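You operate a simulated robot arm through the tools that you are given. There is no shell and no other tool. Be economical: measure what you need, move in short steps, check, and stop when the job is done.

You run a simulated robot arm. Do the job below in one go: nothing can be reset, and whatever is moved stays where it is left.

## Task
Open the right drawer of the parts bench, put the short green carton inside and shut the drawer again. Open the order box lid. Any order will do. Set down upright: short green carton.

It is judged by the outcome, as a careful person would: the job done as asked, and still so three seconds after it is handed in. It fails if anything else is knocked over, pushed out of place, dropped, spilled or broken. A push-on lid holds only when it is set on centred and level and pressed home; a screw cap is set on level and turned clockwise until tight.

## Robot
A 7-joint arm with a two-finger parallel gripper on a trunk, on a base that drives. Base frame: it is fixed to the floor where the robot stands at the start and does not move with it; the origin is under the middle of the robot, x ahead of it, y to its left, z up. Readings come in mm, degrees, newtons and seconds.
With the tool pointing down near the work surface it reaches from about 300 to 720 mm from the robot's upright axis, wherever it stands. Its first joint turns from -166.0 to 166.0 degrees. Places, roughly: WC drawer2 [700, 0, 700]; order box lid [-9400, -1400, 1200]; right drawer of the parts bench [600, 0, 800]; short green carton [-1250, 3500, 750]. Payload 1.57 kg.
The tool frame sits at the grasp point between the pads (the TCP): z along the fingers, y along the line on which they close. The tips reach 30 mm beyond it. Largest opening 80 mm; finger width 17, thickness 12; the body of the gripper, 40 by 82 mm, starts 80 mm behind the TCP.
Orientation is that of the tool frame in the base frame, as [roll, pitch, yaw] about the fixed x, y, z axes, in that order (R = Rz(yaw) Ry(pitch) Rx(roll)). With the fingers straight down and closing along the base's y, the tool's x points along the base's -x, its y along +y and its z along -z.

## Interface
- The arm moves only by the tool move_arm. Its argument "targets" is a list of rows, each an object (a shift or turn left out is 0, a gripper value left out holds the last) with "slide": the shift along the tool's x, y, z in mm, a list of three; "dr": the turn, a rotation vector about the tool's x, y, z in degrees, a list of three; "claw": the finger opening in mm, from 0 to 80. In form: [{"slide": [x, y, z], "dr": [rx, ry, rz], "claw": claw}, ...]. A call has 1 to 8 rows; each row shifts and turns the commanded pose from where the row before left it, along the tool's axes as they then stand. A row lasts 0.2 s, in which the tool goes at most 50 mm and 8.6 degrees; a call with a longer step from one row to the next is refused whole, and so is a gripper value outside its range. Where a pose cannot be reached the arm comes as near as it can. A force on the tool above 40 N (or 10 N above the force at the start of the call, whichever is more), or a blocked arm, ends the call early, and 0.2 s more pass. Each finger travels about 72 mm/s and halts on what it meets, pressing with about 40 N; the grip force reading is that of the motor and also rises with nothing between the fingers. The clock runs only during rows and for 0.2 s after the last one: add rows that do not move to give the fingers time. The reply holds the time, the measured pose of the TCP, the force on the tool along the base axes, the opening and the grip force, in the units named above and with some noise, with the torque about the TCP (base axes, N m) and any sound that the robot's microphone picked up, and new pictures: "views" is both (left out), scene, wrist or none.
- Cameras (640 x 400 px; columns grow to the right, rows downward): "scene" is now at [-16.2, 128.7, 1349]; the picture's right is [-0.11, -0.99, 0.00], its down [-0.86, 0.09, -0.50] and it looks along [0.50, -0.05, -0.87] (base axes); focal length 233 px, centre (320, 200). "wrist" rides on the gripper at [72, -7, -122] in the tool frame; the picture's right is [0.09, 1.00, 0.00], its down [-0.84, 0.08, -0.54] and it looks along [-0.54, 0.05, 0.84] (tool axes); focal length 238 px, centre (320, 200). There is no depth. A picture from a camera that has moved, and an enlarged one, comes with that camera's place and axes in the base frame and with its lens. The place of the scene camera against the robot may be out by one fixed shift of up to 25 mm in any direction.
- lift_body(by): slides the trunk up (or, below 0, down) by that many mm; the arm and the scene camera ride with it, the base frame stays. It gives what a move gives, with no picture.
- base_move(legs): drives the robot by 1 to 6 legs, each [ahead, left, turn to the left] in mm, mm and degrees, along the robot's own axes; the way and the turn of a leg run together, so that a leg with both is an arc; at most 1500 mm and 180 degrees a leg. The arm and the cameras ride along, it lands a little off, and it stops where it bumps. It gives what a move gives, and a new picture of the scene camera.
- turn_head(pan, tilt): turns the head with the scene camera to pan (to the left, within 86 degrees either way) and tilt (down, from -29 to 69), counted from straight ahead of the robot. It gives what a move gives, and a new picture of the scene camera.
- enlarge(camera, box): a new picture of the part [left, top, right, bottom] of that camera's present view, enlarged. No time passes.
- job_done(): hands the job in; it is judged then, once.

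Go step by step. Nothing tells you exact positions but the pictures and the camera data: compare them with the known pose of the tool, close in by small moves and look again before you grip or let go. The budget is 165 turns and 260 pictures, counting those below and the enlarged ones. Unless the task says otherwise, let go and move clear before handing in, and close with one line.

The tools are called by a JSON object that holds its "op" and its "data". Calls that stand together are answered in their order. move_arm: Moves the arm, as the interface text tells. Its arguments: {"type":"object","properties":{"targets":{"type":"array","items":{"type":"object","properties":{"slide":{"type":"array","items":{"type":"number"}},"dr":{"type":"array","items":{"type":"number"}},"claw":{"type":"number"}}}},"views":{"type":"string","enum":["both","scene","wrist","none"]}},"required":["targets"]} The other tools are called the same way: lift_body (by) slides the trunk up or down; base_move (legs) drives the base; turn_head (pan, tilt) turns the head that bears the scene camera; enlarge (camera, box) takes an enlarged picture of a part of a camera's view; job_done () hands the job in.

At the start:

```text
time_s: 0.0
tool_pos: [369.2, 81.6, 1015.8]
tool_rot: [-179.9, -0.1, -180.0]
wrist_force: [-0.9, -0.3, -1.5]
torque: [-0.02, -0.01, 0.0]
opening: 80.0
finger_force: 0.1
trunk travel left (down, up): [-25.0, 90.0]
robot x, y, heading: [0.2, 1.8, -0.2]
head pan, tilt: [-6.0, 60.0]
```

scene: 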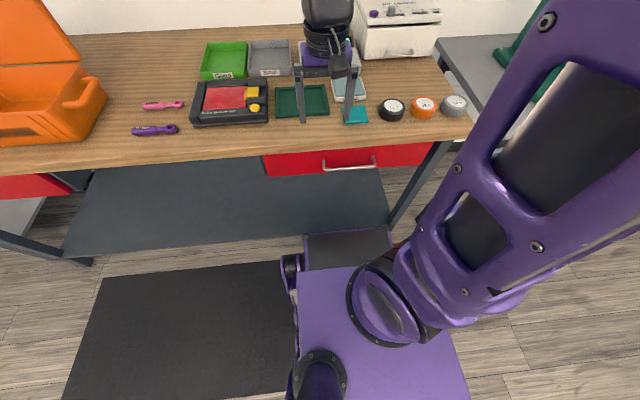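
wrist: 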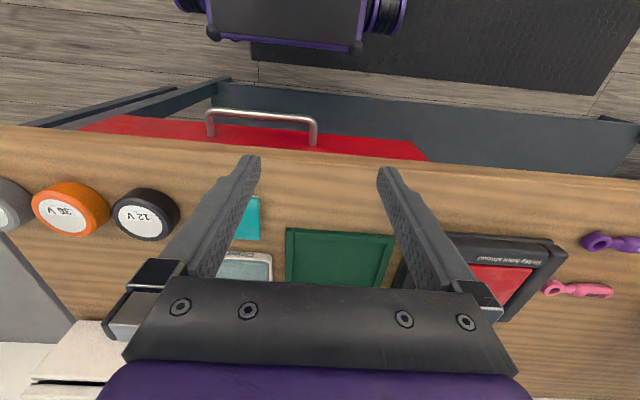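

I see the parts bench ahead with a red right drawer whose handle looks to be around [370, 13, 855]. I'll zoom in on it, then look around for the carton.

{"op": "enlarge", "data": {"camera": "scene", "box": [240, 80, 480, 230]}}

{"op": "turn_head", "data": {"pan": 80, "tilt": 20}}

```text
2.67 times, centred on (360, 155) of scene
camera zoom: at [-16.2, 128.7, 1349.0], right [-0.11, -0.99, 0.0], down [-0.86, 0.09, -0.5], along [0.5, -0.05, -0.87], focal length 620 px, centre (213, 320)
```

zoom: 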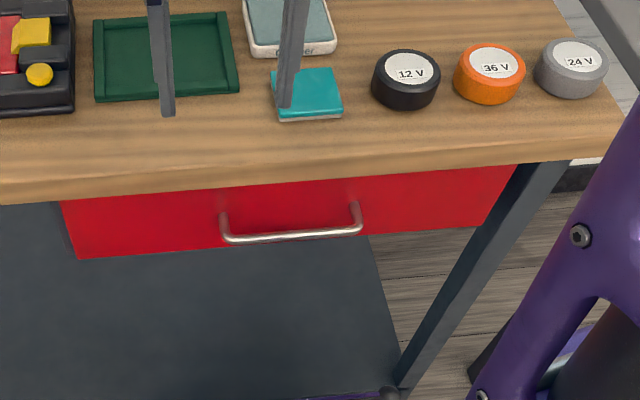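

```text
time_s: 1.6
tool_pos: [369.8, 81.2, 1014.6]
tool_rot: [-179.8, -0.3, 179.9]
wrist_force: [0.4, 0.4, 0.2]
torque: [-0.01, 0.02, -0.02]
opening: 80.2
finger_force: 0.1
trunk travel left (down, up): [-25.0, 90.0]
robot x, y, heading: [-1.8, -1.3, -0.0]
head pan, tilt: [80.0, 20.0]
camera scene: at [-14.4, 132.1, 1350.6], right [-0.05, -1.0, 0.0], down [-0.85, 0.05, -0.52], along [0.52, -0.03, -0.85], focal length 233 px, centre (320, 200)
```

scene: 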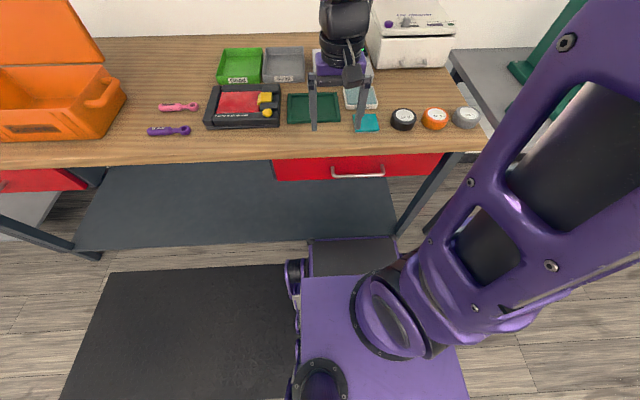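

The picture was taken while the head was still turning; I'll repeat to get the settled view.

{"op": "turn_head", "data": {"pan": 80, "tilt": 15}}

```text
time_s: 2.3
tool_pos: [369.6, 80.8, 1013.9]
tool_rot: [-179.9, -0.4, -179.9]
wrist_force: [0.5, 0.0, -0.3]
torque: [0.03, -0.03, -0.02]
opening: 80.0
finger_force: 0.0
trunk travel left (down, up): [-25.0, 90.0]
robot x, y, heading: [0.6, -2.1, 0.1]
head pan, tilt: [80.0, 15.0]
camera scene: at [-14.3, 131.9, 1350.6], right [-0.06, -1.0, 0.0], down [-0.85, 0.05, -0.52], along [0.52, -0.03, -0.85], focal length 233 px, centre (320, 200)
```

scene: 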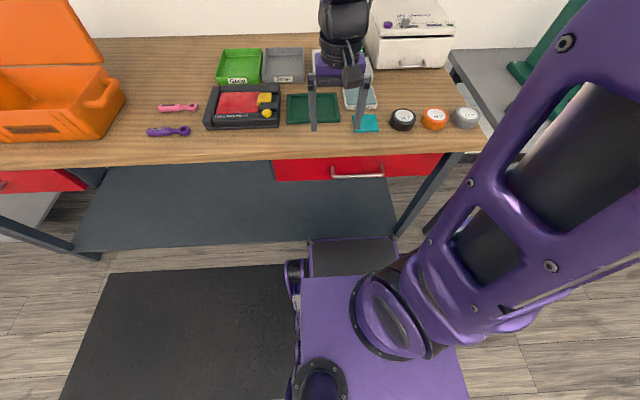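

The head reports 80/15 but the picture has hardly changed, so the head may be stuck. I'll test it once more with a smaller turn.

{"op": "turn_head", "data": {"pan": 20, "tilt": 35}}

```text
time_s: 3.6
tool_pos: [369.9, 81.1, 1013.9]
tool_rot: [-179.9, -0.2, 180.0]
wrist_force: [0.6, 0.5, 0.3]
torque: [-0.01, 0.02, 0.0]
opening: 79.9
finger_force: 0.1
trunk travel left (down, up): [-25.0, 90.0]
robot x, y, heading: [-2.8, -0.8, -0.2]
head pan, tilt: [20.0, 35.0]
camera scene: at [-14.1, 131.8, 1350.9], right [-0.06, -1.0, 0.0], down [-0.85, 0.05, -0.52], along [0.52, -0.03, -0.85], focal length 233 px, centre (320, 200)
```

scene: 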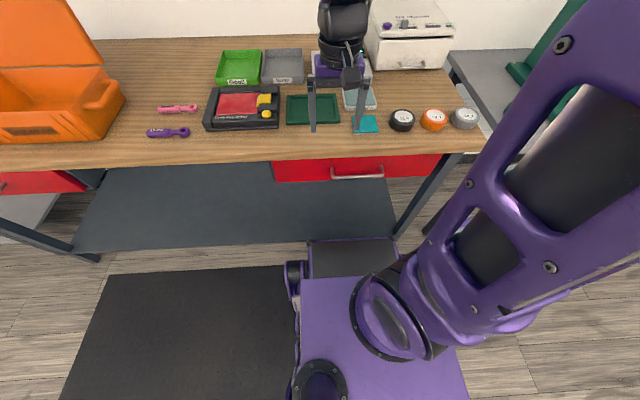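

The head is stuck looking down-ahead, so I'll look by driving and with the wrist camera. To open the drawer I'll back off 330 mm, then reach forward and turn the tool horizontal to grip the handle bar from the front.

{"op": "base_move", "data": {"legs": [[-330, 0, 0]]}}

{"op": "move_arm", "data": {"targets": [{"slide": [-50, 0, 0]}, {"slide": [-50, 0, 0]}, {"slide": [-50, 0, 0]}, {"slide": [-50, 0, 0]}, {"dr": [-4.949, -4.949, 4.949]}, {"dr": [-4.949, -4.949, 4.949]}, {"dr": [-4.949, -4.949, 4.949]}, {"dr": [-4.949, -4.949, 4.949]}], "views": "none"}}

{"op": "move_arm", "data": {"targets": [{"dr": [-4.949, -4.949, 4.949]}, {"dr": [-4.949, -4.949, 4.949]}, {"dr": [-4.949, -4.949, 4.949]}, {"dr": [-4.949, -4.949, 4.949]}, {"dr": [-4.949, -4.949, 4.949]}], "views": "none"}}

{"op": "move_arm", "data": {"targets": [{"dr": [-4.949, -4.949, 4.949]}, {"dr": [-4.949, -4.949, 4.949]}, {"dr": [-4.949, -4.949, 4.949]}, {"dr": [-4.949, -4.949, 4.949]}, {"dr": [-4.949, -4.949, 4.949]}, {}]}}

```text
time_s: 5.8
tool_pos: [38.9, 81.7, 1015.2]
tool_rot: [-179.9, -0.3, 180.0]
wrist_force: [-0.7, 0.2, -0.2]
torque: [0.0, 0.01, 0.03]
opening: 80.1
finger_force: 0.2
trunk travel left (down, up): [-25.0, 90.0]
robot x, y, heading: [-328.4, -5.0, 0.1]
head pan, tilt: [20.0, 35.0]
camera scene: at [-344.7, 131.4, 1351.3], right [-0.06, -1.0, 0.0], down [-0.85, 0.05, -0.53], along [0.53, -0.03, -0.85], focal length 233 px, centre (320, 200)
```

scene: 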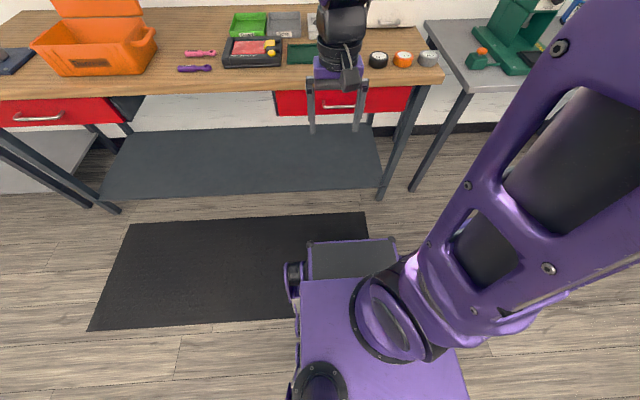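

```text
time_s: 7.5
tool_pos: [239.3, 80.2, 1013.3]
tool_rot: [156.7, 15.4, 156.6]
wrist_force: [0.5, -0.6, -1.0]
torque: [-0.03, 0.03, 0.01]
opening: 79.9
finger_force: 0.0
trunk travel left (down, up): [-25.0, 90.0]
robot x, y, heading: [-332.2, 3.0, 0.1]
head pan, tilt: [20.0, 35.0]
```

```text
time_s: 8.8
tool_pos: [239.5, 81.6, 1012.9]
tool_rot: [120.8, 17.9, 120.6]
wrist_force: [0.6, -0.2, -0.7]
torque: [0.03, 0.0, 0.02]
opening: 79.7
finger_force: 0.0
trunk travel left (down, up): [-25.0, 90.0]
robot x, y, heading: [-333.7, 0.4, -0.1]
head pan, tilt: [20.0, 35.0]
```

```text
time_s: 10.2
tool_pos: [241.1, 74.8, 1008.4]
tool_rot: [100.4, 8.2, 99.0]
wrist_force: [-0.3, -0.2, 0.6]
torque: [-0.03, 0.02, 0.01]
opening: 80.1
finger_force: 0.1
out of reach, approached as far as the arm can: row 4, 5
trunk travel left (down, up): [-25.0, 90.0]
robot x, y, heading: [-329.7, -0.8, 0.3]
head pan, tilt: [20.0, 35.0]
camera scene: at [-330.6, 165.7, 1383.4], right [0.34, -0.94, 0.0], down [-0.54, -0.2, -0.82], along [0.77, 0.28, -0.57], focal length 233 px, centre (320, 200)
camera wrist: at [108.9, 128.5, 1013.4], right [0.14, 0.26, 0.96], down [-0.39, -0.88, 0.29], along [0.91, -0.41, -0.03], focal length 238 px, centre (320, 200)
```

scene: 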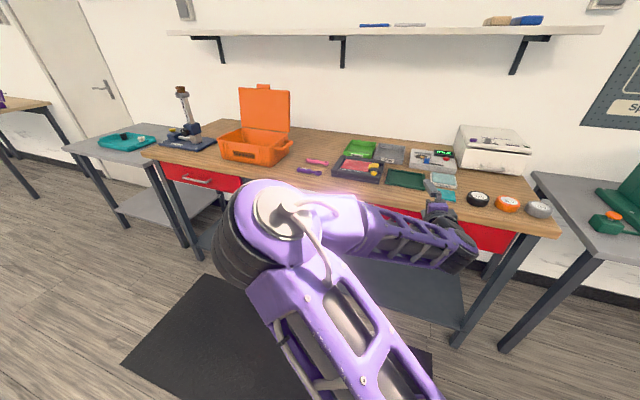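
wrist: 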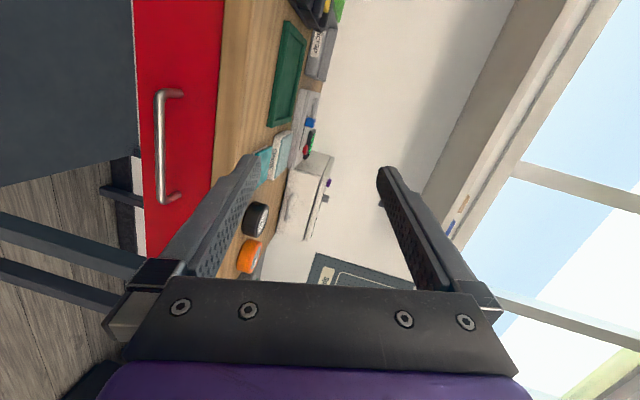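

The head does turn, only it lags until the clock runs. The handle triangulates to about [392, 2, 782]; I'll lower the horizontal tool to in front of it.

{"op": "move_arm", "data": {"targets": [{"slide": [-16, -46, 8]}, {"slide": [-16, -46, 8]}, {"slide": [-16, -46, 8]}, {"slide": [-16, -46, 8]}, {"slide": [-16, -44, 8]}, {}]}}

```text
time_s: 11.6
tool_pos: [241.2, 70.2, 997.9]
tool_rot: [100.5, 8.2, 99.0]
wrist_force: [-0.6, 0.4, -1.0]
torque: [-0.01, -0.02, -0.02]
opening: 80.0
finger_force: 0.0
out of reach, approached as far as the arm can: row 1, 2, 3, 4, 5
trunk travel left (down, up): [-25.0, 90.0]
robot x, y, heading: [-332.0, -0.6, 0.1]
head pan, tilt: [20.0, 35.0]
camera scene: at [-330.6, 165.8, 1383.4], right [0.34, -0.94, 0.0], down [-0.54, -0.2, -0.82], along [0.77, 0.28, -0.57], focal length 233 px, centre (320, 200)
camera wrist: at [109.9, 122.9, 1002.3], right [0.14, 0.26, 0.96], down [-0.39, -0.87, 0.29], along [0.91, -0.41, -0.03], focal length 238 px, centre (320, 200)
```

scene: 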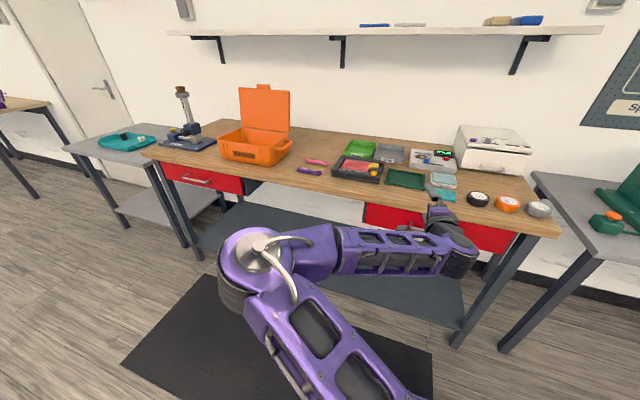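
wrist: 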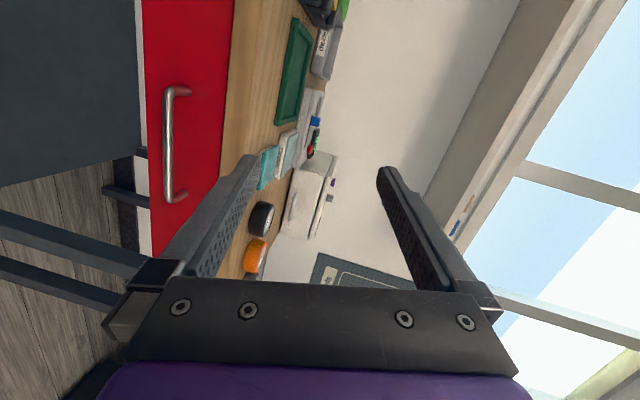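

A wrist joint limit seems to block that roll. I'll roll back the other way about the tool axis and see where the arm becomes free.

{"op": "move_arm", "data": {"targets": [{"dr": [0, 0, -8.2]}, {"dr": [0, 0, -8.2]}, {"dr": [0, 0, -8.2]}, {"dr": [0, 0, -8.2]}], "views": "none"}}

{"op": "move_arm", "data": {"targets": [{"dr": [0, 0, -8.2]}, {"dr": [0, 0, -8.2]}, {"dr": [0, 0, -8.2]}, {"dr": [0, 0, -8.2]}, {}]}}

```text
time_s: 12.6
tool_pos: [241.4, 70.4, 997.5]
tool_rot: [103.7, 40.5, 106.4]
wrist_force: [0.8, 0.6, -0.2]
torque: [0.02, 0.02, 0.03]
opening: 79.8
finger_force: 0.1
trunk travel left (down, up): [-25.0, 90.0]
robot x, y, heading: [-331.8, 2.3, -0.1]
head pan, tilt: [20.0, 35.0]
```

```text
time_s: 13.8
tool_pos: [241.5, 70.2, 998.5]
tool_rot: [123.5, 71.0, 129.8]
wrist_force: [-0.1, -0.1, 0.7]
torque: [0.01, -0.02, -0.03]
opening: 80.2
finger_force: 0.1
trunk travel left (down, up): [-25.0, 90.0]
robot x, y, heading: [-332.1, -0.2, 0.1]
head pan, tilt: [20.0, 35.0]
camera scene: at [-330.6, 165.8, 1383.4], right [0.34, -0.94, 0.0], down [-0.54, -0.2, -0.82], along [0.77, 0.28, -0.57], focal length 233 px, centre (320, 200)
camera wrist: at [107.7, 65.9, 949.5], right [-0.1, 0.98, 0.18], down [-0.36, -0.2, 0.91], along [0.93, 0.02, 0.37], focal length 238 px, centre (320, 200)
```

scene: 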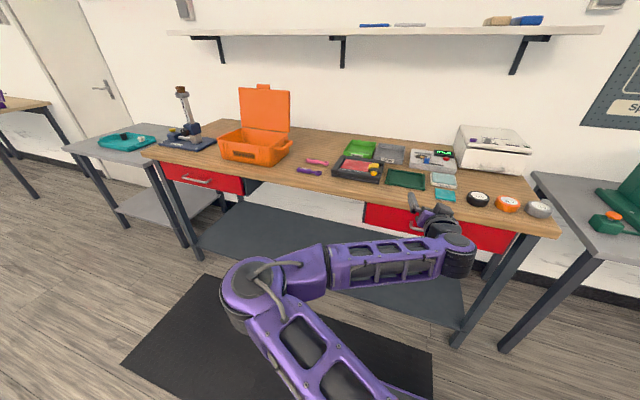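
wrist: 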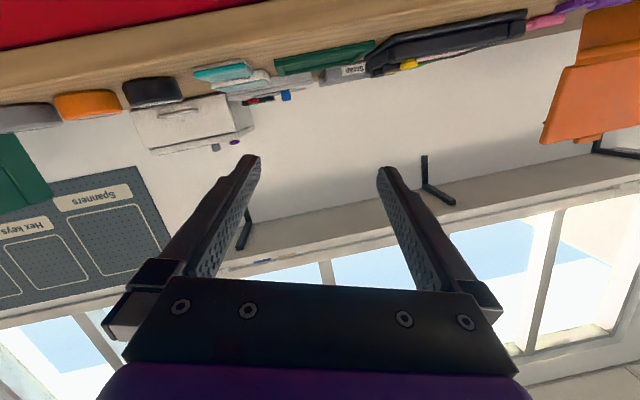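

The commanded pose follows the actual one, so no leaps. I'll continue rolling to the opposite side (fingers closing vertically, camera on the right).

{"op": "move_arm", "data": {"targets": [{"dr": [0, 0, -8.5]}, {"dr": [0, 0, -8.5]}, {"dr": [0, 0, -8.5]}, {"dr": [0, 0, -8.5]}, {"dr": [0, 0, -8.5]}, {"dr": [0, 0, -8.5]}, {"dr": [0, 0, -8.5]}], "views": "none"}}

{"op": "move_arm", "data": {"targets": [{"dr": [0, 0, -8.5]}, {"dr": [0, 0, -8.5]}, {"dr": [0, 0, -8.5]}, {"dr": [0, 0, -8.5]}, {"dr": [0, 0, -8.5]}, {"dr": [0, 0, -8.5]}, {}]}}

```text
time_s: 15.3
tool_pos: [241.1, 69.8, 998.3]
tool_rot: [-104.9, 45.4, -93.3]
wrist_force: [0.8, 0.1, 0.9]
torque: [0.03, 0.01, -0.02]
opening: 79.9
finger_force: 0.0
trunk travel left (down, up): [-25.0, 90.0]
robot x, y, heading: [-330.1, 3.2, -0.1]
head pan, tilt: [20.0, 35.0]
```

```text
time_s: 16.9
tool_pos: [241.2, 70.2, 997.3]
tool_rot: [-100.4, -4.5, -81.7]
wrist_force: [0.7, -0.2, 0.2]
torque: [-0.01, -0.03, -0.01]
opening: 80.1
finger_force: 0.2
trunk travel left (down, up): [-25.0, 90.0]
robot x, y, heading: [-329.7, 0.8, 0.1]
head pan, tilt: [20.0, 35.0]
camera scene: at [-330.6, 165.8, 1383.4], right [0.34, -0.94, 0.0], down [-0.54, -0.2, -0.82], along [0.77, 0.28, -0.57], focal length 233 px, centre (320, 200)
camera wrist: at [134.0, -15.1, 1032.0], right [-0.16, -0.19, -0.97], down [-0.66, 0.75, -0.04], along [0.73, 0.64, -0.24], focal length 238 px, centre (320, 200)
```

scene: 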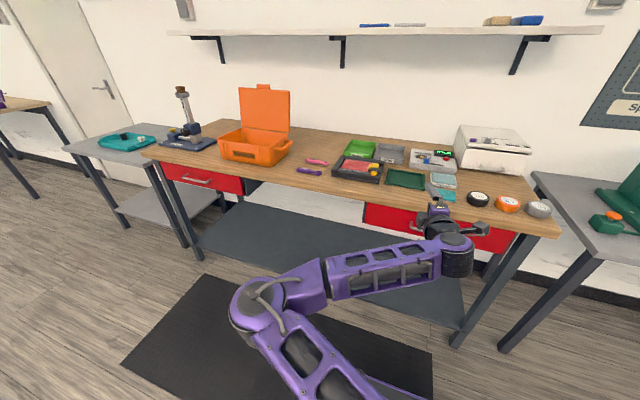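
wrist: 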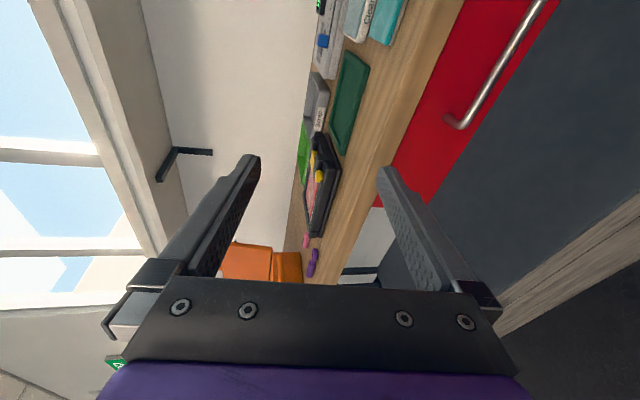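

That works. I'll level the tool, lower it in front of the handle and look.

{"op": "move_arm", "data": {"targets": [{"dr": [5.2, 3.75, 3]}, {"dr": [5.2, 3.75, 3]}, {"slide": [14, 43, 6]}, {"slide": [14, 43, 6]}, {"slide": [14, 43, 6]}, {"slide": [14, 43, 6]}, {"slide": [14, 43, 6]}, {}]}}

```text
time_s: 18.8
tool_pos: [254.7, 144.8, 993.0]
tool_rot: [-90.9, 1.0, -90.8]
wrist_force: [-0.2, -0.2, 0.7]
torque: [0.0, -0.01, -0.03]
opening: 80.0
finger_force: 0.1
out of reach, approached as far as the arm can: row 1, 2, 3, 4, 5, 6, 7
trunk travel left (down, up): [-25.0, 90.0]
robot x, y, heading: [-327.6, 1.7, 0.1]
head pan, tilt: [20.0, 35.0]
camera scene: at [-330.6, 165.8, 1383.4], right [0.34, -0.94, 0.0], down [-0.54, -0.2, -0.82], along [0.77, 0.28, -0.57], focal length 233 px, centre (320, 200)
camera wrist: at [132.0, 73.8, 1000.3], right [-0.02, -0.07, -1.0], down [-0.53, 0.85, -0.05], along [0.85, 0.53, -0.06], focal length 238 px, centre (320, 200)
```

scene: 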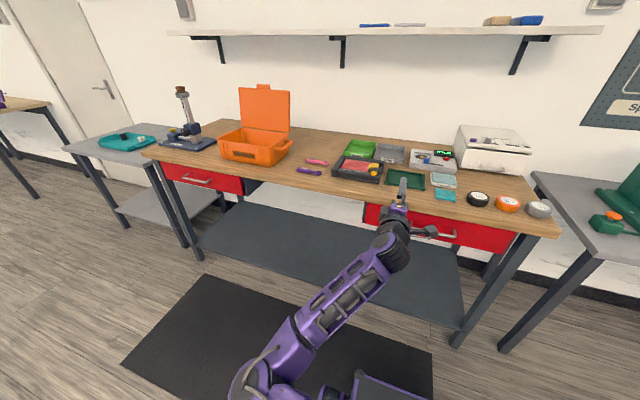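
wrist: 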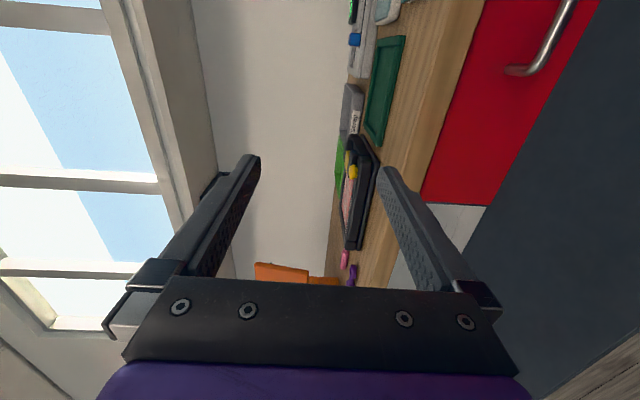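

The tool is level now but the arm drifted instead of lowering. I'll try a straight lowering from here.

{"op": "move_arm", "data": {"targets": [{"slide": [0, 30, 0]}, {"slide": [0, 30, 0]}, {}], "views": "none"}}

{"op": "move_arm", "data": {"targets": [{"slide": [30, 0, -20]}, {"slide": [30, 0, -20]}, {"slide": [0, 30, 0]}, {}], "views": "scene"}}

```text
time_s: 19.6
tool_pos: [251.7, 177.9, 974.9]
tool_rot: [-90.5, 1.0, -90.1]
wrist_force: [-1.1, -0.6, 0.1]
torque: [-0.01, -0.02, -0.04]
opening: 79.9
finger_force: 0.0
out of reach, approached as far as the arm can: row 1, 2
trunk travel left (down, up): [-25.0, 90.0]
robot x, y, heading: [-331.8, 2.7, 0.2]
head pan, tilt: [20.0, 35.0]
```

```text
time_s: 20.6
tool_pos: [205.1, 154.1, 990.7]
tool_rot: [-90.3, 1.0, -90.2]
wrist_force: [-0.1, -0.3, 0.3]
torque: [-0.02, 0.01, -0.03]
opening: 79.6
finger_force: 0.0
out of reach, approached as far as the arm can: row 1, 2, 3
trunk travel left (down, up): [-25.0, 90.0]
robot x, y, heading: [-331.9, 1.2, 0.3]
head pan, tilt: [20.0, 35.0]
camera scene: at [-330.6, 165.8, 1383.4], right [0.34, -0.94, 0.0], down [-0.54, -0.2, -0.82], along [0.77, 0.28, -0.57], focal length 233 px, centre (320, 200)
```

scene: 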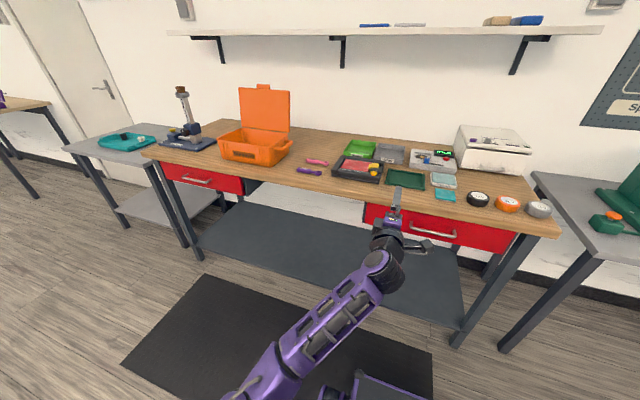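

The wrist bend limit prevents level at this height. I'll pitch the tool about 40° downward and lower it; the fingers can still straddle the bar.

{"op": "move_arm", "data": {"targets": [{"dr": [-8, 0, 0]}, {"dr": [-8, 0, 0]}, {"dr": [-8, 0, 0]}, {"dr": [-8, 0, 0]}, {"dr": [-8, 0, 0]}, {"slide": [26, 14, 32]}, {"slide": [26, 14, 32]}, {"slide": [26, 14, 32]}], "views": "none"}}

{"op": "move_arm", "data": {"targets": [{"slide": [26, 14, 20]}, {"slide": [26, 14, 20]}, {"slide": [26, 14, 20]}, {}]}}

```text
time_s: 22.4
tool_pos: [252.7, 76.8, 897.2]
tool_rot: [-129.7, 1.0, -89.7]
wrist_force: [-0.1, 0.1, -0.3]
torque: [-0.01, -0.03, -0.03]
opening: 79.8
finger_force: 0.0
trunk travel left (down, up): [-25.0, 90.0]
robot x, y, heading: [-329.6, 1.7, -0.3]
head pan, tilt: [20.0, 35.0]
```

```text
time_s: 23.4
tool_pos: [271.3, 0.3, 822.5]
tool_rot: [-129.8, 0.9, -89.6]
wrist_force: [-0.9, 0.3, -0.2]
torque: [-0.03, -0.02, -0.03]
opening: 80.1
finger_force: 0.1
trunk travel left (down, up): [-25.0, 90.0]
robot x, y, heading: [-330.4, -3.6, 0.1]
head pan, tilt: [20.0, 35.0]
camera scene: at [-330.6, 165.8, 1383.4], right [0.34, -0.94, 0.0], down [-0.54, -0.2, -0.82], along [0.77, 0.28, -0.57], focal length 233 px, centre (320, 200)
camera wrist: at [182.8, -73.2, 904.4], right [-0.64, -0.08, -0.77], down [-0.47, 0.83, 0.3], along [0.61, 0.55, -0.57], focal length 238 px, centre (320, 200)
```

scene: 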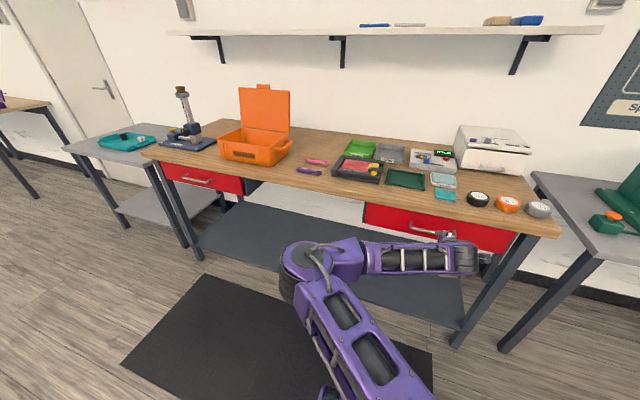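
wrist: 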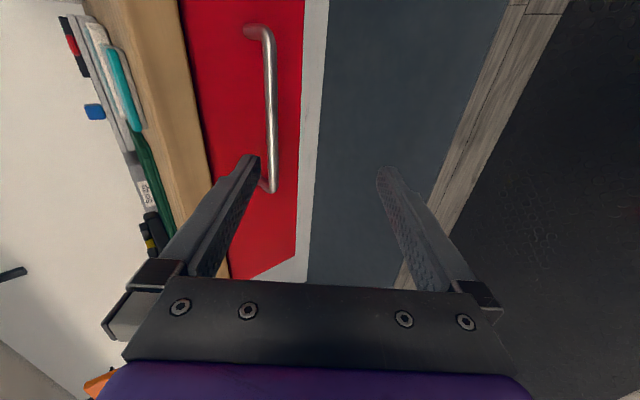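

The handle is clear now: the bar is near [383, -9, 791], about 127 mm long with a 35 mm standoff. I'll align the fingers across the bar, part-close them, and advance halfway.

{"op": "move_arm", "data": {"targets": [{"slide": [9, -24, 0], "claw": 44}, {"slide": [0, -23, 0]}, {"slide": [0, 0, 25]}, {"slide": [0, 0, 20]}, {}], "views": "wrist"}}

```text
time_s: 24.6
tool_pos: [336.5, -8.1, 830.6]
tool_rot: [-129.8, 1.1, -89.7]
wrist_force: [-0.7, 0.5, 0.2]
torque: [0.0, 0.0, 0.0]
opening: 44.1
finger_force: 0.0
trunk travel left (down, up): [-25.0, 90.0]
robot x, y, heading: [-329.8, -4.0, 0.1]
head pan, tilt: [20.0, 35.0]
camera wrist: at [248.5, -81.0, 911.8], right [-0.64, -0.08, -0.77], down [-0.47, 0.83, 0.3], along [0.61, 0.55, -0.57], focal length 238 px, centre (320, 200)
```

wrist: 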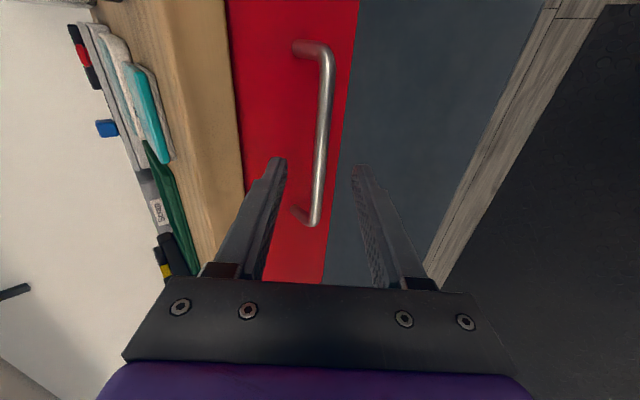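

The bar refines to [384, -5, 790], exactly centred between the fingers. I'll advance 46 mm and close.

{"op": "move_arm", "data": {"targets": [{"slide": [0, 0, 16]}, {"slide": [0, 0, 15]}, {"slide": [0, 0, 15]}, {"claw": 0}, {"claw": 0}, {"claw": 0}], "views": "wrist"}}

```text
time_s: 25.9
tool_pos: [372.7, -6.5, 801.5]
tool_rot: [-129.8, 0.9, -89.5]
wrist_force: [-1.1, 0.4, -1.7]
torque: [-0.26, 0.04, 0.49]
opening: 11.7
finger_force: 29.3
trunk travel left (down, up): [-25.0, 90.0]
robot x, y, heading: [-331.9, 0.1, 0.1]
head pan, tilt: [20.0, 35.0]
camera wrist: at [284.1, -80.5, 882.4], right [-0.64, -0.08, -0.77], down [-0.47, 0.83, 0.3], along [0.61, 0.55, -0.57], focal length 238 px, centre (320, 200)
```

wrist: 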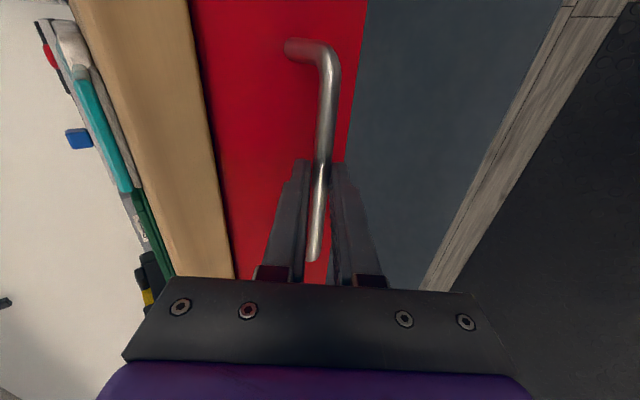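

Bar gripped (11.7 mm). Pulling the drawer out along −x.

{"op": "move_arm", "data": {"targets": [{"slide": [0, 9.6, -11.5]}, {"slide": [0, 12.8, -15.4]}, {"slide": [0, 16, -19.2]}, {"slide": [0, 16, -19.2]}, {"slide": [0, 16, -19.2]}, {}], "views": "both"}}

```text
time_s: 27.4
tool_pos: [262.3, -6.3, 801.5]
tool_rot: [-129.8, 0.9, -89.6]
wrist_force: [-2.9, 5.7, -1.0]
torque: [-0.27, 0.06, 0.45]
opening: 11.8
finger_force: 28.8
trunk travel left (down, up): [-25.0, 90.0]
robot x, y, heading: [-329.2, 0.1, 0.1]
head pan, tilt: [20.0, 35.0]
camera scene: at [-330.8, 166.1, 1383.3], right [0.34, -0.94, 0.0], down [-0.54, -0.2, -0.82], along [0.77, 0.28, -0.57], focal length 233 px, centre (320, 200)
camera wrist: at [173.0, -80.6, 882.4], right [-0.64, -0.08, -0.77], down [-0.47, 0.83, 0.3], along [0.61, 0.55, -0.57], focal length 238 px, centre (320, 200)
```

scene: 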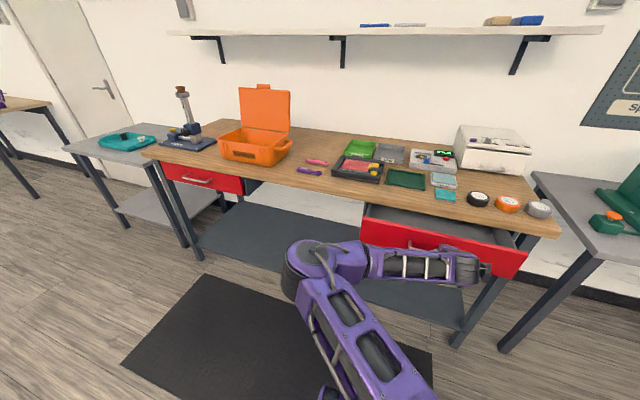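
wrist: 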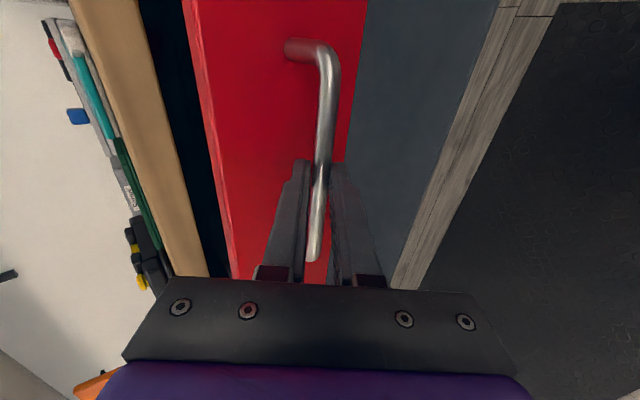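

The drawer slides out smoothly; pulling another 120 mm.

{"op": "move_arm", "data": {"targets": [{"slide": [0, 16, -19.2]}, {"slide": [0, 16, -19.2]}, {"slide": [0, 16, -19.2]}, {"slide": [0, 16, -19.2]}, {"slide": [0, 12.8, -15.4]}, {}], "views": "both"}}

```text
time_s: 28.8
tool_pos: [142.7, -6.7, 800.8]
tool_rot: [-129.8, 1.1, -89.4]
wrist_force: [-2.2, 21.8, -7.4]
torque: [0.11, 0.14, 0.83]
opening: 11.9
finger_force: 28.9
trunk travel left (down, up): [-25.0, 90.0]
robot x, y, heading: [-333.5, 0.3, 0.1]
head pan, tilt: [20.0, 35.0]
camera scene: at [-330.4, 167.2, 1383.1], right [0.34, -0.94, 0.0], down [-0.54, -0.2, -0.82], along [0.77, 0.28, -0.57], focal length 233 px, centre (320, 200)
camera wrist: at [54.4, -81.0, 882.4], right [-0.64, -0.08, -0.77], down [-0.47, 0.83, 0.3], along [0.61, 0.56, -0.57], focal length 238 px, centre (320, 200)
```

scene: 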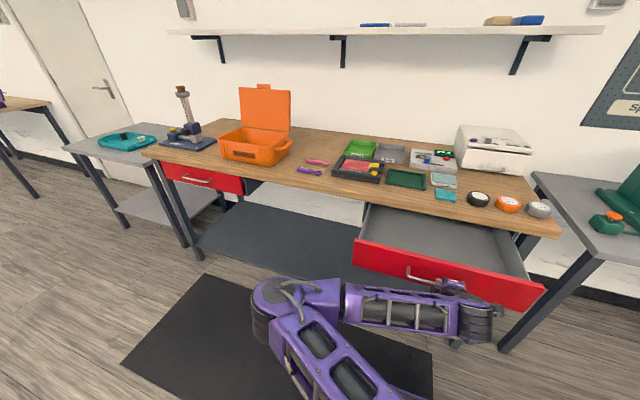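
wrist: 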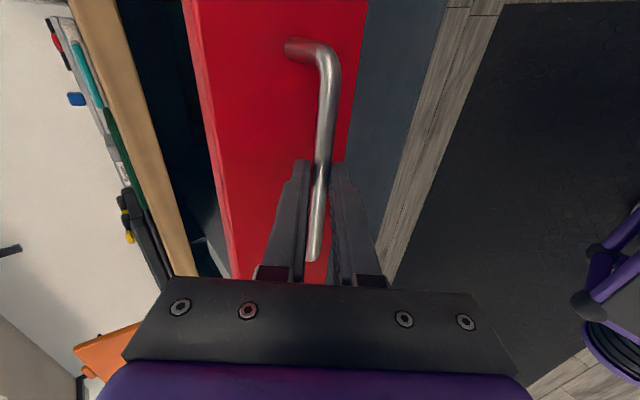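

The drawer is open 230 mm and empty. I'll release, back off, and turn the head left to look for the carton.

{"op": "move_arm", "data": {"targets": [{"claw": 44}, {"claw": 44}, {"slide": [0, 0, -25]}, {"slide": [0, 0, -40]}, {"slide": [0, -20, -40]}, {}], "views": "none"}}

{"op": "turn_head", "data": {"pan": 86, "tilt": 20}}

{"op": "move_arm", "data": {"targets": [{"slide": [0, -20, -20]}, {}, {}, {}, {}, {}], "views": "scene"}}

```text
time_s: 30.1
tool_pos: [133.9, -13.5, 881.0]
tool_rot: [-129.8, 1.1, -89.6]
wrist_force: [0.0, 1.1, 0.6]
torque: [0.0, -0.01, -0.01]
opening: 44.0
finger_force: 0.1
out of reach, approached as far as the arm can: row 3, 4, 5
trunk travel left (down, up): [-25.0, 90.0]
robot x, y, heading: [-329.9, 1.7, 0.1]
head pan, tilt: [20.0, 35.0]
```

```text
time_s: 31.5
tool_pos: [133.9, -13.3, 881.3]
tool_rot: [-129.7, 0.9, -89.8]
wrist_force: [-0.4, 0.2, 0.6]
torque: [-0.01, 0.01, 0.04]
opening: 43.9
finger_force: 0.0
trunk travel left (down, up): [-25.0, 90.0]
robot x, y, heading: [-332.3, -1.1, -0.1]
head pan, tilt: [85.9, 20.0]
camera scene: at [-406.7, 228.5, 1407.2], right [1.0, -0.07, 0.0], down [-0.02, -0.34, -0.94], along [0.07, 0.94, -0.34], focal length 233 px, centre (320, 200)
```

scene: 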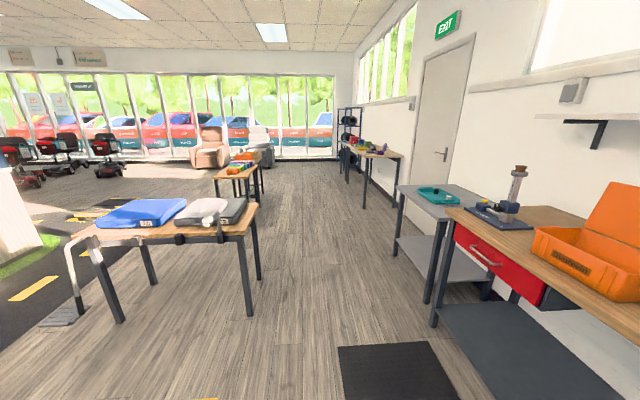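

```text
time_s: 32.9
tool_pos: [131.8, -13.2, 909.2]
tool_rot: [-129.7, 1.0, -89.7]
wrist_force: [-0.1, 0.4, -0.7]
torque: [-0.01, 0.02, 0.04]
opening: 44.0
finger_force: 0.1
trunk travel left (down, up): [-25.0, 90.0]
robot x, y, heading: [-329.8, 0.6, 0.1]
head pan, tilt: [85.9, 20.0]
camera scene: at [-406.8, 228.5, 1407.2], right [1.0, -0.07, 0.0], down [-0.02, -0.34, -0.94], along [0.07, 0.94, -0.34], focal length 233 px, centre (320, 200)
```

scene: 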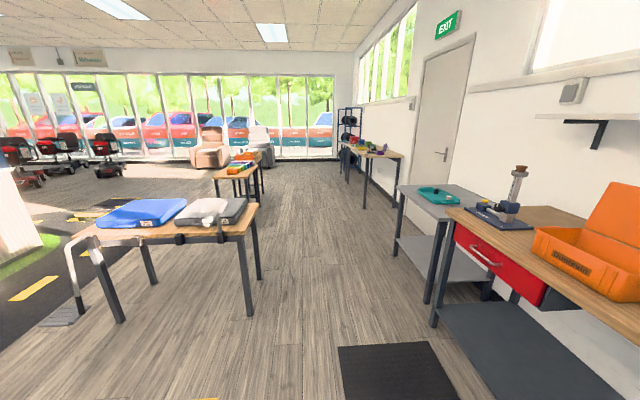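

The carton should be on the second table down the aisle. I'll zoom in on it.

{"op": "enlarge", "data": {"camera": "scene", "box": [180, 130, 300, 205]}}

```text
5.33 times, centred on (240, 168) of scene
camera zoom: at [-406.8, 228.5, 1407.2], right [1.0, -0.07, 0.0], down [-0.02, -0.34, -0.94], along [0.07, 0.94, -0.34], focal length 1241 px, centre (747, 373)
```

zoom: 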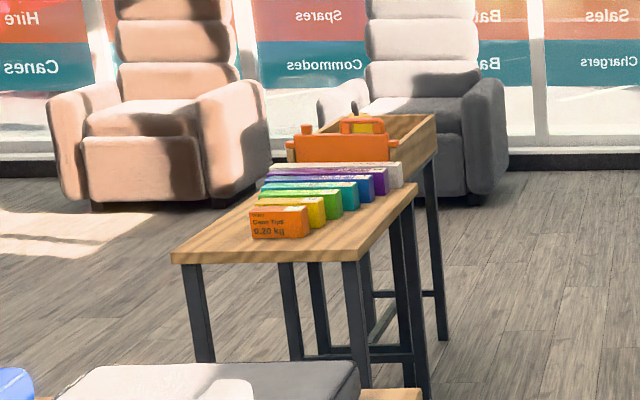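

The cartons stand in a row (orange, yellow, green, …) along y on the second table. I'll back off 100, turn left and drive down the aisle in steps.

{"op": "base_move", "data": {"legs": [[-100, 0, 0], [0, 0, 90], [1300, 0, 0]]}}

{"op": "turn_head", "data": {"pan": 30, "tilt": 35}}

{"op": "base_move", "data": {"legs": [[1000, 0, 0]]}}

```text
time_s: 44.1
tool_pos: [-422.3, 1761.9, 909.4]
tool_rot: [-129.6, 1.0, 0.7]
wrist_force: [0.4, -0.2, 1.1]
torque: [-0.01, 0.0, 0.02]
opening: 44.1
finger_force: 0.0
trunk travel left (down, up): [-25.0, 90.0]
robot x, y, heading: [-432.5, 1300.6, 90.5]
head pan, tilt: [85.9, 20.0]
camera scene: at [-657.3, 1208.9, 1407.2], right [0.06, 1.0, 0.0], down [0.34, -0.02, -0.94], along [-0.94, 0.06, -0.34], focal length 233 px, centre (320, 200)
```

scene: 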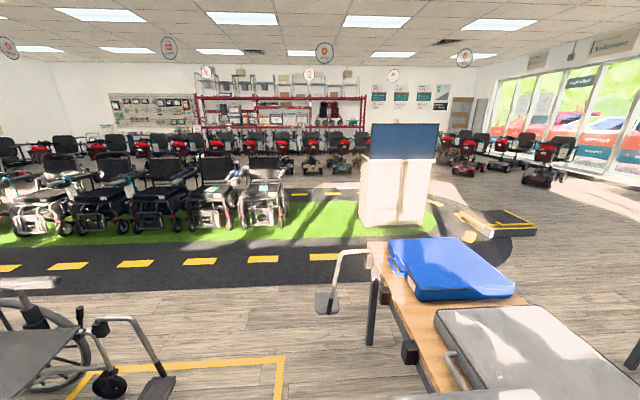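

```text
time_s: 45.4
tool_pos: [-421.6, 1760.4, 909.0]
tool_rot: [-129.6, 1.0, 0.8]
wrist_force: [0.0, -0.1, -0.4]
torque: [-0.02, 0.0, -0.02]
opening: 44.1
finger_force: 0.1
trunk travel left (down, up): [-25.0, 90.0]
robot x, y, heading: [-435.4, 1296.9, 90.3]
head pan, tilt: [30.0, 35.0]
camera scene: at [-609.0, 1278.9, 1383.4], right [0.86, 0.51, 0.0], down [0.29, -0.49, -0.82], along [-0.42, 0.71, -0.57], focal length 233 px, centre (320, 200)
```

scene: 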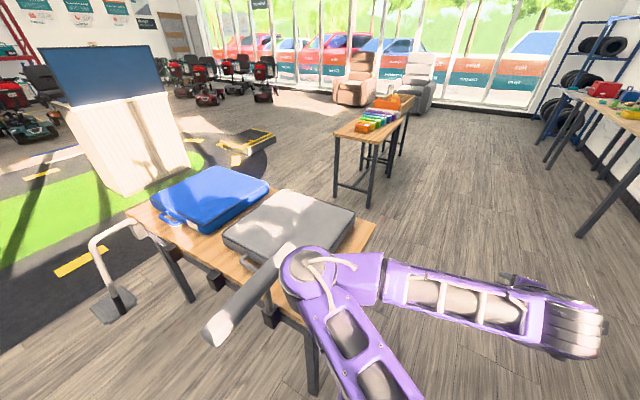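

```text
time_s: 50.6
tool_pos: [-427.0, 2763.7, 909.4]
tool_rot: [-129.7, 1.0, 0.6]
wrist_force: [0.6, -0.8, 0.7]
torque: [0.01, -0.01, 0.01]
opening: 44.1
finger_force: 0.1
trunk travel left (down, up): [-25.0, 90.0]
robot x, y, heading: [-436.4, 2300.8, 90.2]
head pan, tilt: [30.0, 35.0]
camera scene: at [-614.9, 2283.2, 1383.4], right [0.86, 0.5, 0.0], down [0.29, -0.5, -0.82], along [-0.41, 0.71, -0.57], focal length 233 px, centre (320, 200)
```

scene: 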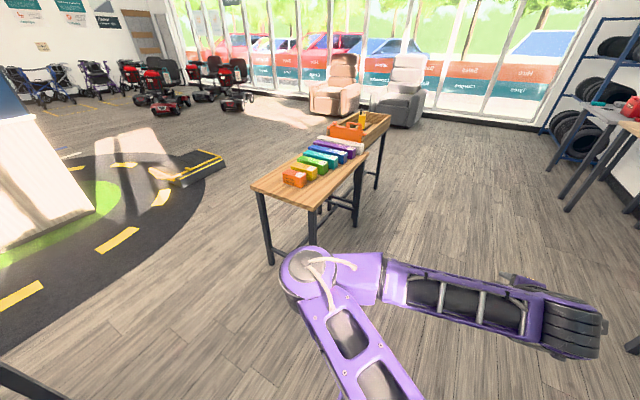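

The row is ahead-left; the table spans about x −1470…−1090 from y 3035. Zoom in to identify the cartons.

{"op": "enlarge", "data": {"camera": "scene", "box": [240, 100, 400, 200]}}

```text
4.00 times, centred on (320, 150) of scene
camera zoom: at [-614.9, 2283.2, 1383.4], right [0.86, 0.5, 0.0], down [0.29, -0.5, -0.82], along [-0.41, 0.71, -0.57], focal length 931 px, centre (320, 400)
```

zoom: 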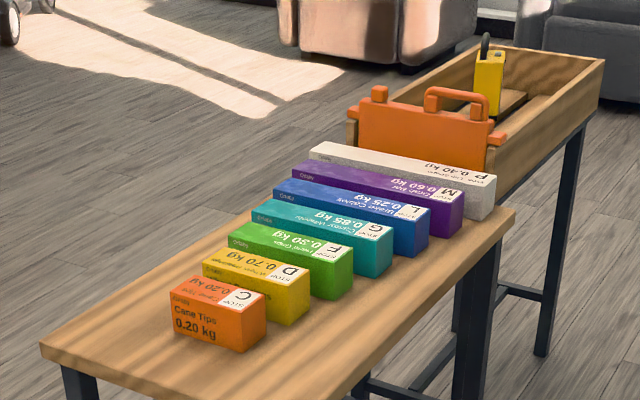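

Only one green carton (F, 0.50 kg), third in the row, with narrow gaps either side; it lies along x. I'll drive abreast of it and face the table.

{"op": "base_move", "data": {"legs": [[1080, 0, 0], [0, 0, 90]]}}

{"op": "turn_head", "data": {"pan": 0, "tilt": 50}}

```text
time_s: 60.0
tool_pos: [-913.0, 3390.5, 909.4]
tool_rot: [-129.7, 1.0, 91.0]
wrist_force: [-0.3, 0.0, 0.0]
torque: [0.01, 0.0, -0.01]
opening: 43.9
finger_force: 0.0
trunk travel left (down, up): [-25.0, 90.0]
robot x, y, heading: [-450.1, 3381.6, -179.6]
head pan, tilt: [30.0, 35.0]
camera scene: at [-426.5, 3193.5, 1383.4], right [-0.51, 0.86, 0.0], down [0.49, 0.29, -0.82], along [-0.7, -0.42, -0.57], focal length 233 px, centre (320, 200)
```

scene: 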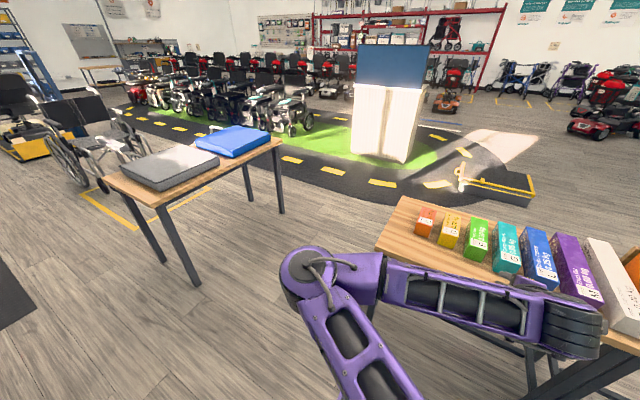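

```text
time_s: 61.0
tool_pos: [-912.3, 3390.2, 908.8]
tool_rot: [-129.7, 1.0, 90.9]
wrist_force: [0.1, -0.5, -0.2]
torque: [0.01, -0.02, 0.01]
opening: 44.2
finger_force: 0.0
trunk travel left (down, up): [-25.0, 90.0]
robot x, y, heading: [-448.9, 3379.6, -179.4]
head pan, tilt: [0.0, 50.0]
camera scene: at [-427.7, 3237.5, 1361.7], right [-0.01, 1.0, 0.0], down [0.77, 0.01, -0.64], along [-0.64, -0.01, -0.77], focal length 233 px, centre (320, 200)
```

scene: 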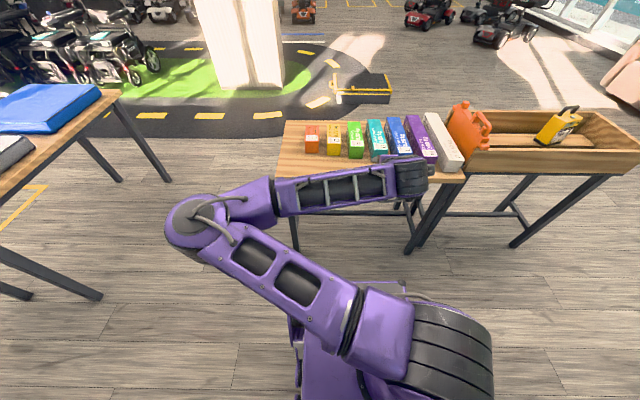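

The green carton is near [-1235, 3374]. I'll bring the tool back to pointing straight down with fingers closing along y.

{"op": "move_arm", "data": {"targets": [{"dr": [-8.4, 0, 0], "claw": 80}, {"dr": [-8.4, 0, 0]}, {"dr": [-8.4, 0, 0]}, {"dr": [-8.4, 0, 0]}, {"dr": [-8.4, 0, 0]}, {"dr": [-8.3, 0, 0]}], "views": "none"}}

{"op": "move_arm", "data": {"targets": [{"dr": [0, 0, 8.2]}, {"dr": [0, 0, 8.2]}, {"dr": [0, 0, 8.2]}, {"dr": [0, 0, 8.2]}, {"dr": [0, 0, 8.2]}, {"dr": [0, 0, 8.2]}], "views": "none"}}

{"op": "move_arm", "data": {"targets": [{"dr": [0, 0, 8.2]}, {"dr": [0, 0, 8.2]}, {"dr": [0, 0, 8.2]}, {"dr": [0, 0, 8.2]}, {"dr": [0, 0, 8.0]}, {}], "views": "both"}}

```text
time_s: 62.4
tool_pos: [-913.4, 3389.2, 909.9]
tool_rot: [180.0, 1.0, 90.9]
wrist_force: [0.7, 0.7, -0.5]
torque: [0.02, 0.02, -0.02]
opening: 79.8
finger_force: 0.0
trunk travel left (down, up): [-25.0, 90.0]
robot x, y, heading: [-445.9, 3383.0, -179.1]
head pan, tilt: [0.0, 50.0]
```

```text
time_s: 63.8
tool_pos: [-912.2, 3390.0, 908.3]
tool_rot: [179.3, 0.6, 41.8]
wrist_force: [-0.7, 0.7, 0.2]
torque: [0.01, -0.03, 0.0]
opening: 80.0
finger_force: 0.2
trunk travel left (down, up): [-25.0, 90.0]
robot x, y, heading: [-449.6, 3380.6, -179.5]
head pan, tilt: [0.0, 50.0]
```

```text
time_s: 65.2
tool_pos: [-912.1, 3389.3, 910.2]
tool_rot: [179.0, 0.0, 0.9]
wrist_force: [-0.1, 0.2, 0.5]
torque: [-0.01, 0.01, -0.03]
opening: 79.7
finger_force: 0.1
trunk travel left (down, up): [-25.0, 90.0]
robot x, y, heading: [-451.0, 3381.9, -179.6]
head pan, tilt: [0.0, 50.0]
camera scene: at [-427.7, 3237.6, 1361.6], right [-0.01, 1.0, 0.0], down [0.77, 0.01, -0.64], along [-0.64, -0.01, -0.77], focal length 233 px, centre (320, 200)
camera wrist: at [-840.6, 3399.8, 1030.5], right [0.11, -0.99, 0.02], down [-0.84, -0.08, 0.54], along [-0.54, -0.07, -0.84], focal length 238 px, centre (320, 200)
```

scene: 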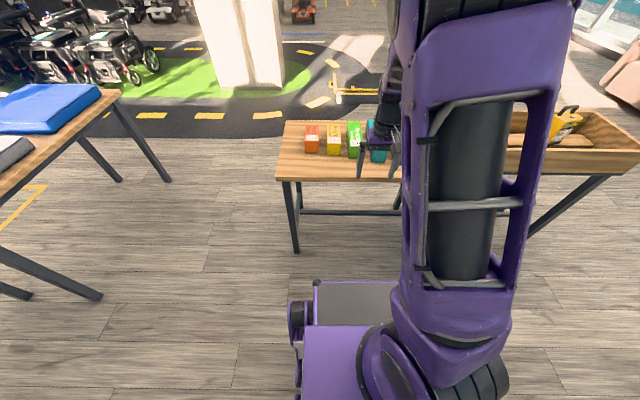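
wrist: 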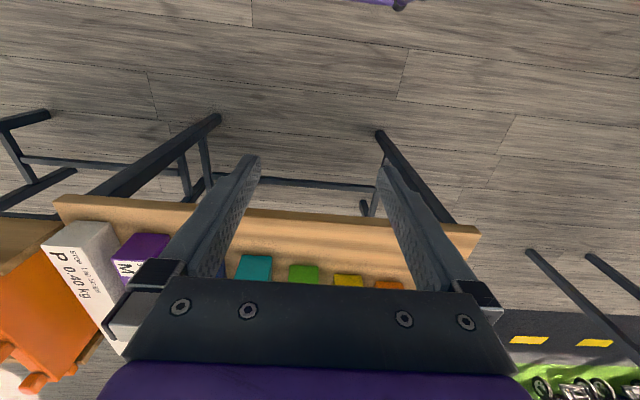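

Now I'll drive 200 mm closer and extend the tool over the row, keeping it high.

{"op": "base_move", "data": {"legs": [[200, 0, 0]]}}

{"op": "move_arm", "data": {"targets": [{"slide": [-40, 0, -15]}, {"slide": [-40, 0, 0]}, {}], "views": "wrist"}}

```text
time_s: 66.8
tool_pos: [-1110.5, 3388.1, 909.4]
tool_rot: [179.0, 0.1, 1.0]
wrist_force: [-0.3, -1.1, -0.4]
torque: [0.01, 0.0, -0.01]
opening: 80.0
finger_force: 0.0
trunk travel left (down, up): [-25.0, 90.0]
robot x, y, heading: [-646.5, 3383.1, -179.5]
head pan, tilt: [0.0, 50.0]
camera scene: at [-625.9, 3235.1, 1361.6], right [-0.01, 1.0, 0.0], down [0.77, 0.01, -0.64], along [-0.64, -0.01, -0.77], focal length 233 px, centre (320, 200)
```

scene: 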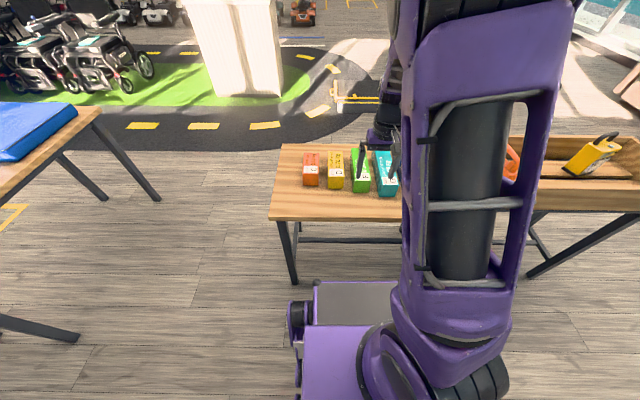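

```text
time_s: 67.6
tool_pos: [-1190.4, 3385.9, 924.0]
tool_rot: [179.0, -0.1, 0.9]
wrist_force: [-0.1, 0.4, -0.3]
torque: [0.0, 0.02, -0.03]
opening: 79.8
finger_force: 0.1
trunk travel left (down, up): [-25.0, 90.0]
robot x, y, heading: [-647.3, 3382.4, -179.4]
head pan, tilt: [0.0, 50.0]
camera wrist: at [-1119.2, 3396.2, 1045.5], right [0.11, -0.99, 0.02], down [-0.84, -0.08, 0.54], along [-0.54, -0.07, -0.84], focal length 238 px, centre (320, 200)
```

wrist: 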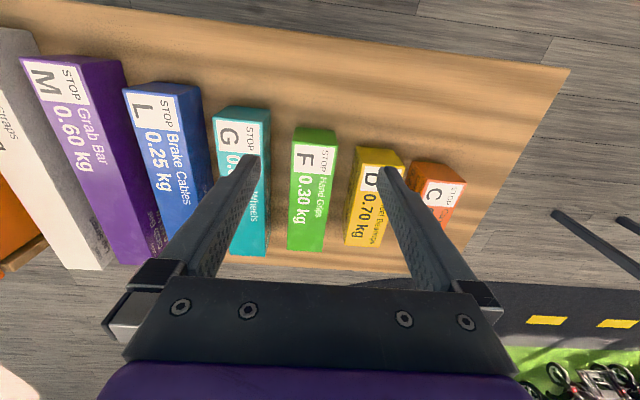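

Green carton F (0.30 kg) is clear, about 180 mm long and ~55 mm wide with ~30 mm gaps. Zoom for precise edges.

{"op": "enlarge", "data": {"camera": "wrist", "box": [240, 110, 400, 270]}}

```text
2.50 times, centred on (320, 190) of wrist
camera zoom: at [-1119.2, 3396.2, 1045.5], right [0.11, -0.99, 0.02], down [-0.84, -0.08, 0.54], along [-0.54, -0.07, -0.84], focal length 596 px, centre (320, 225)
```

zoom: 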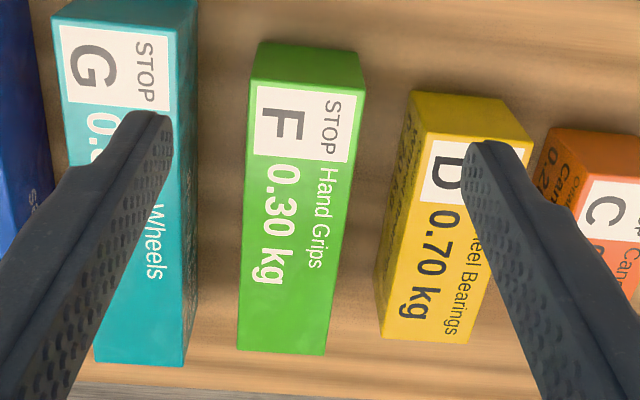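

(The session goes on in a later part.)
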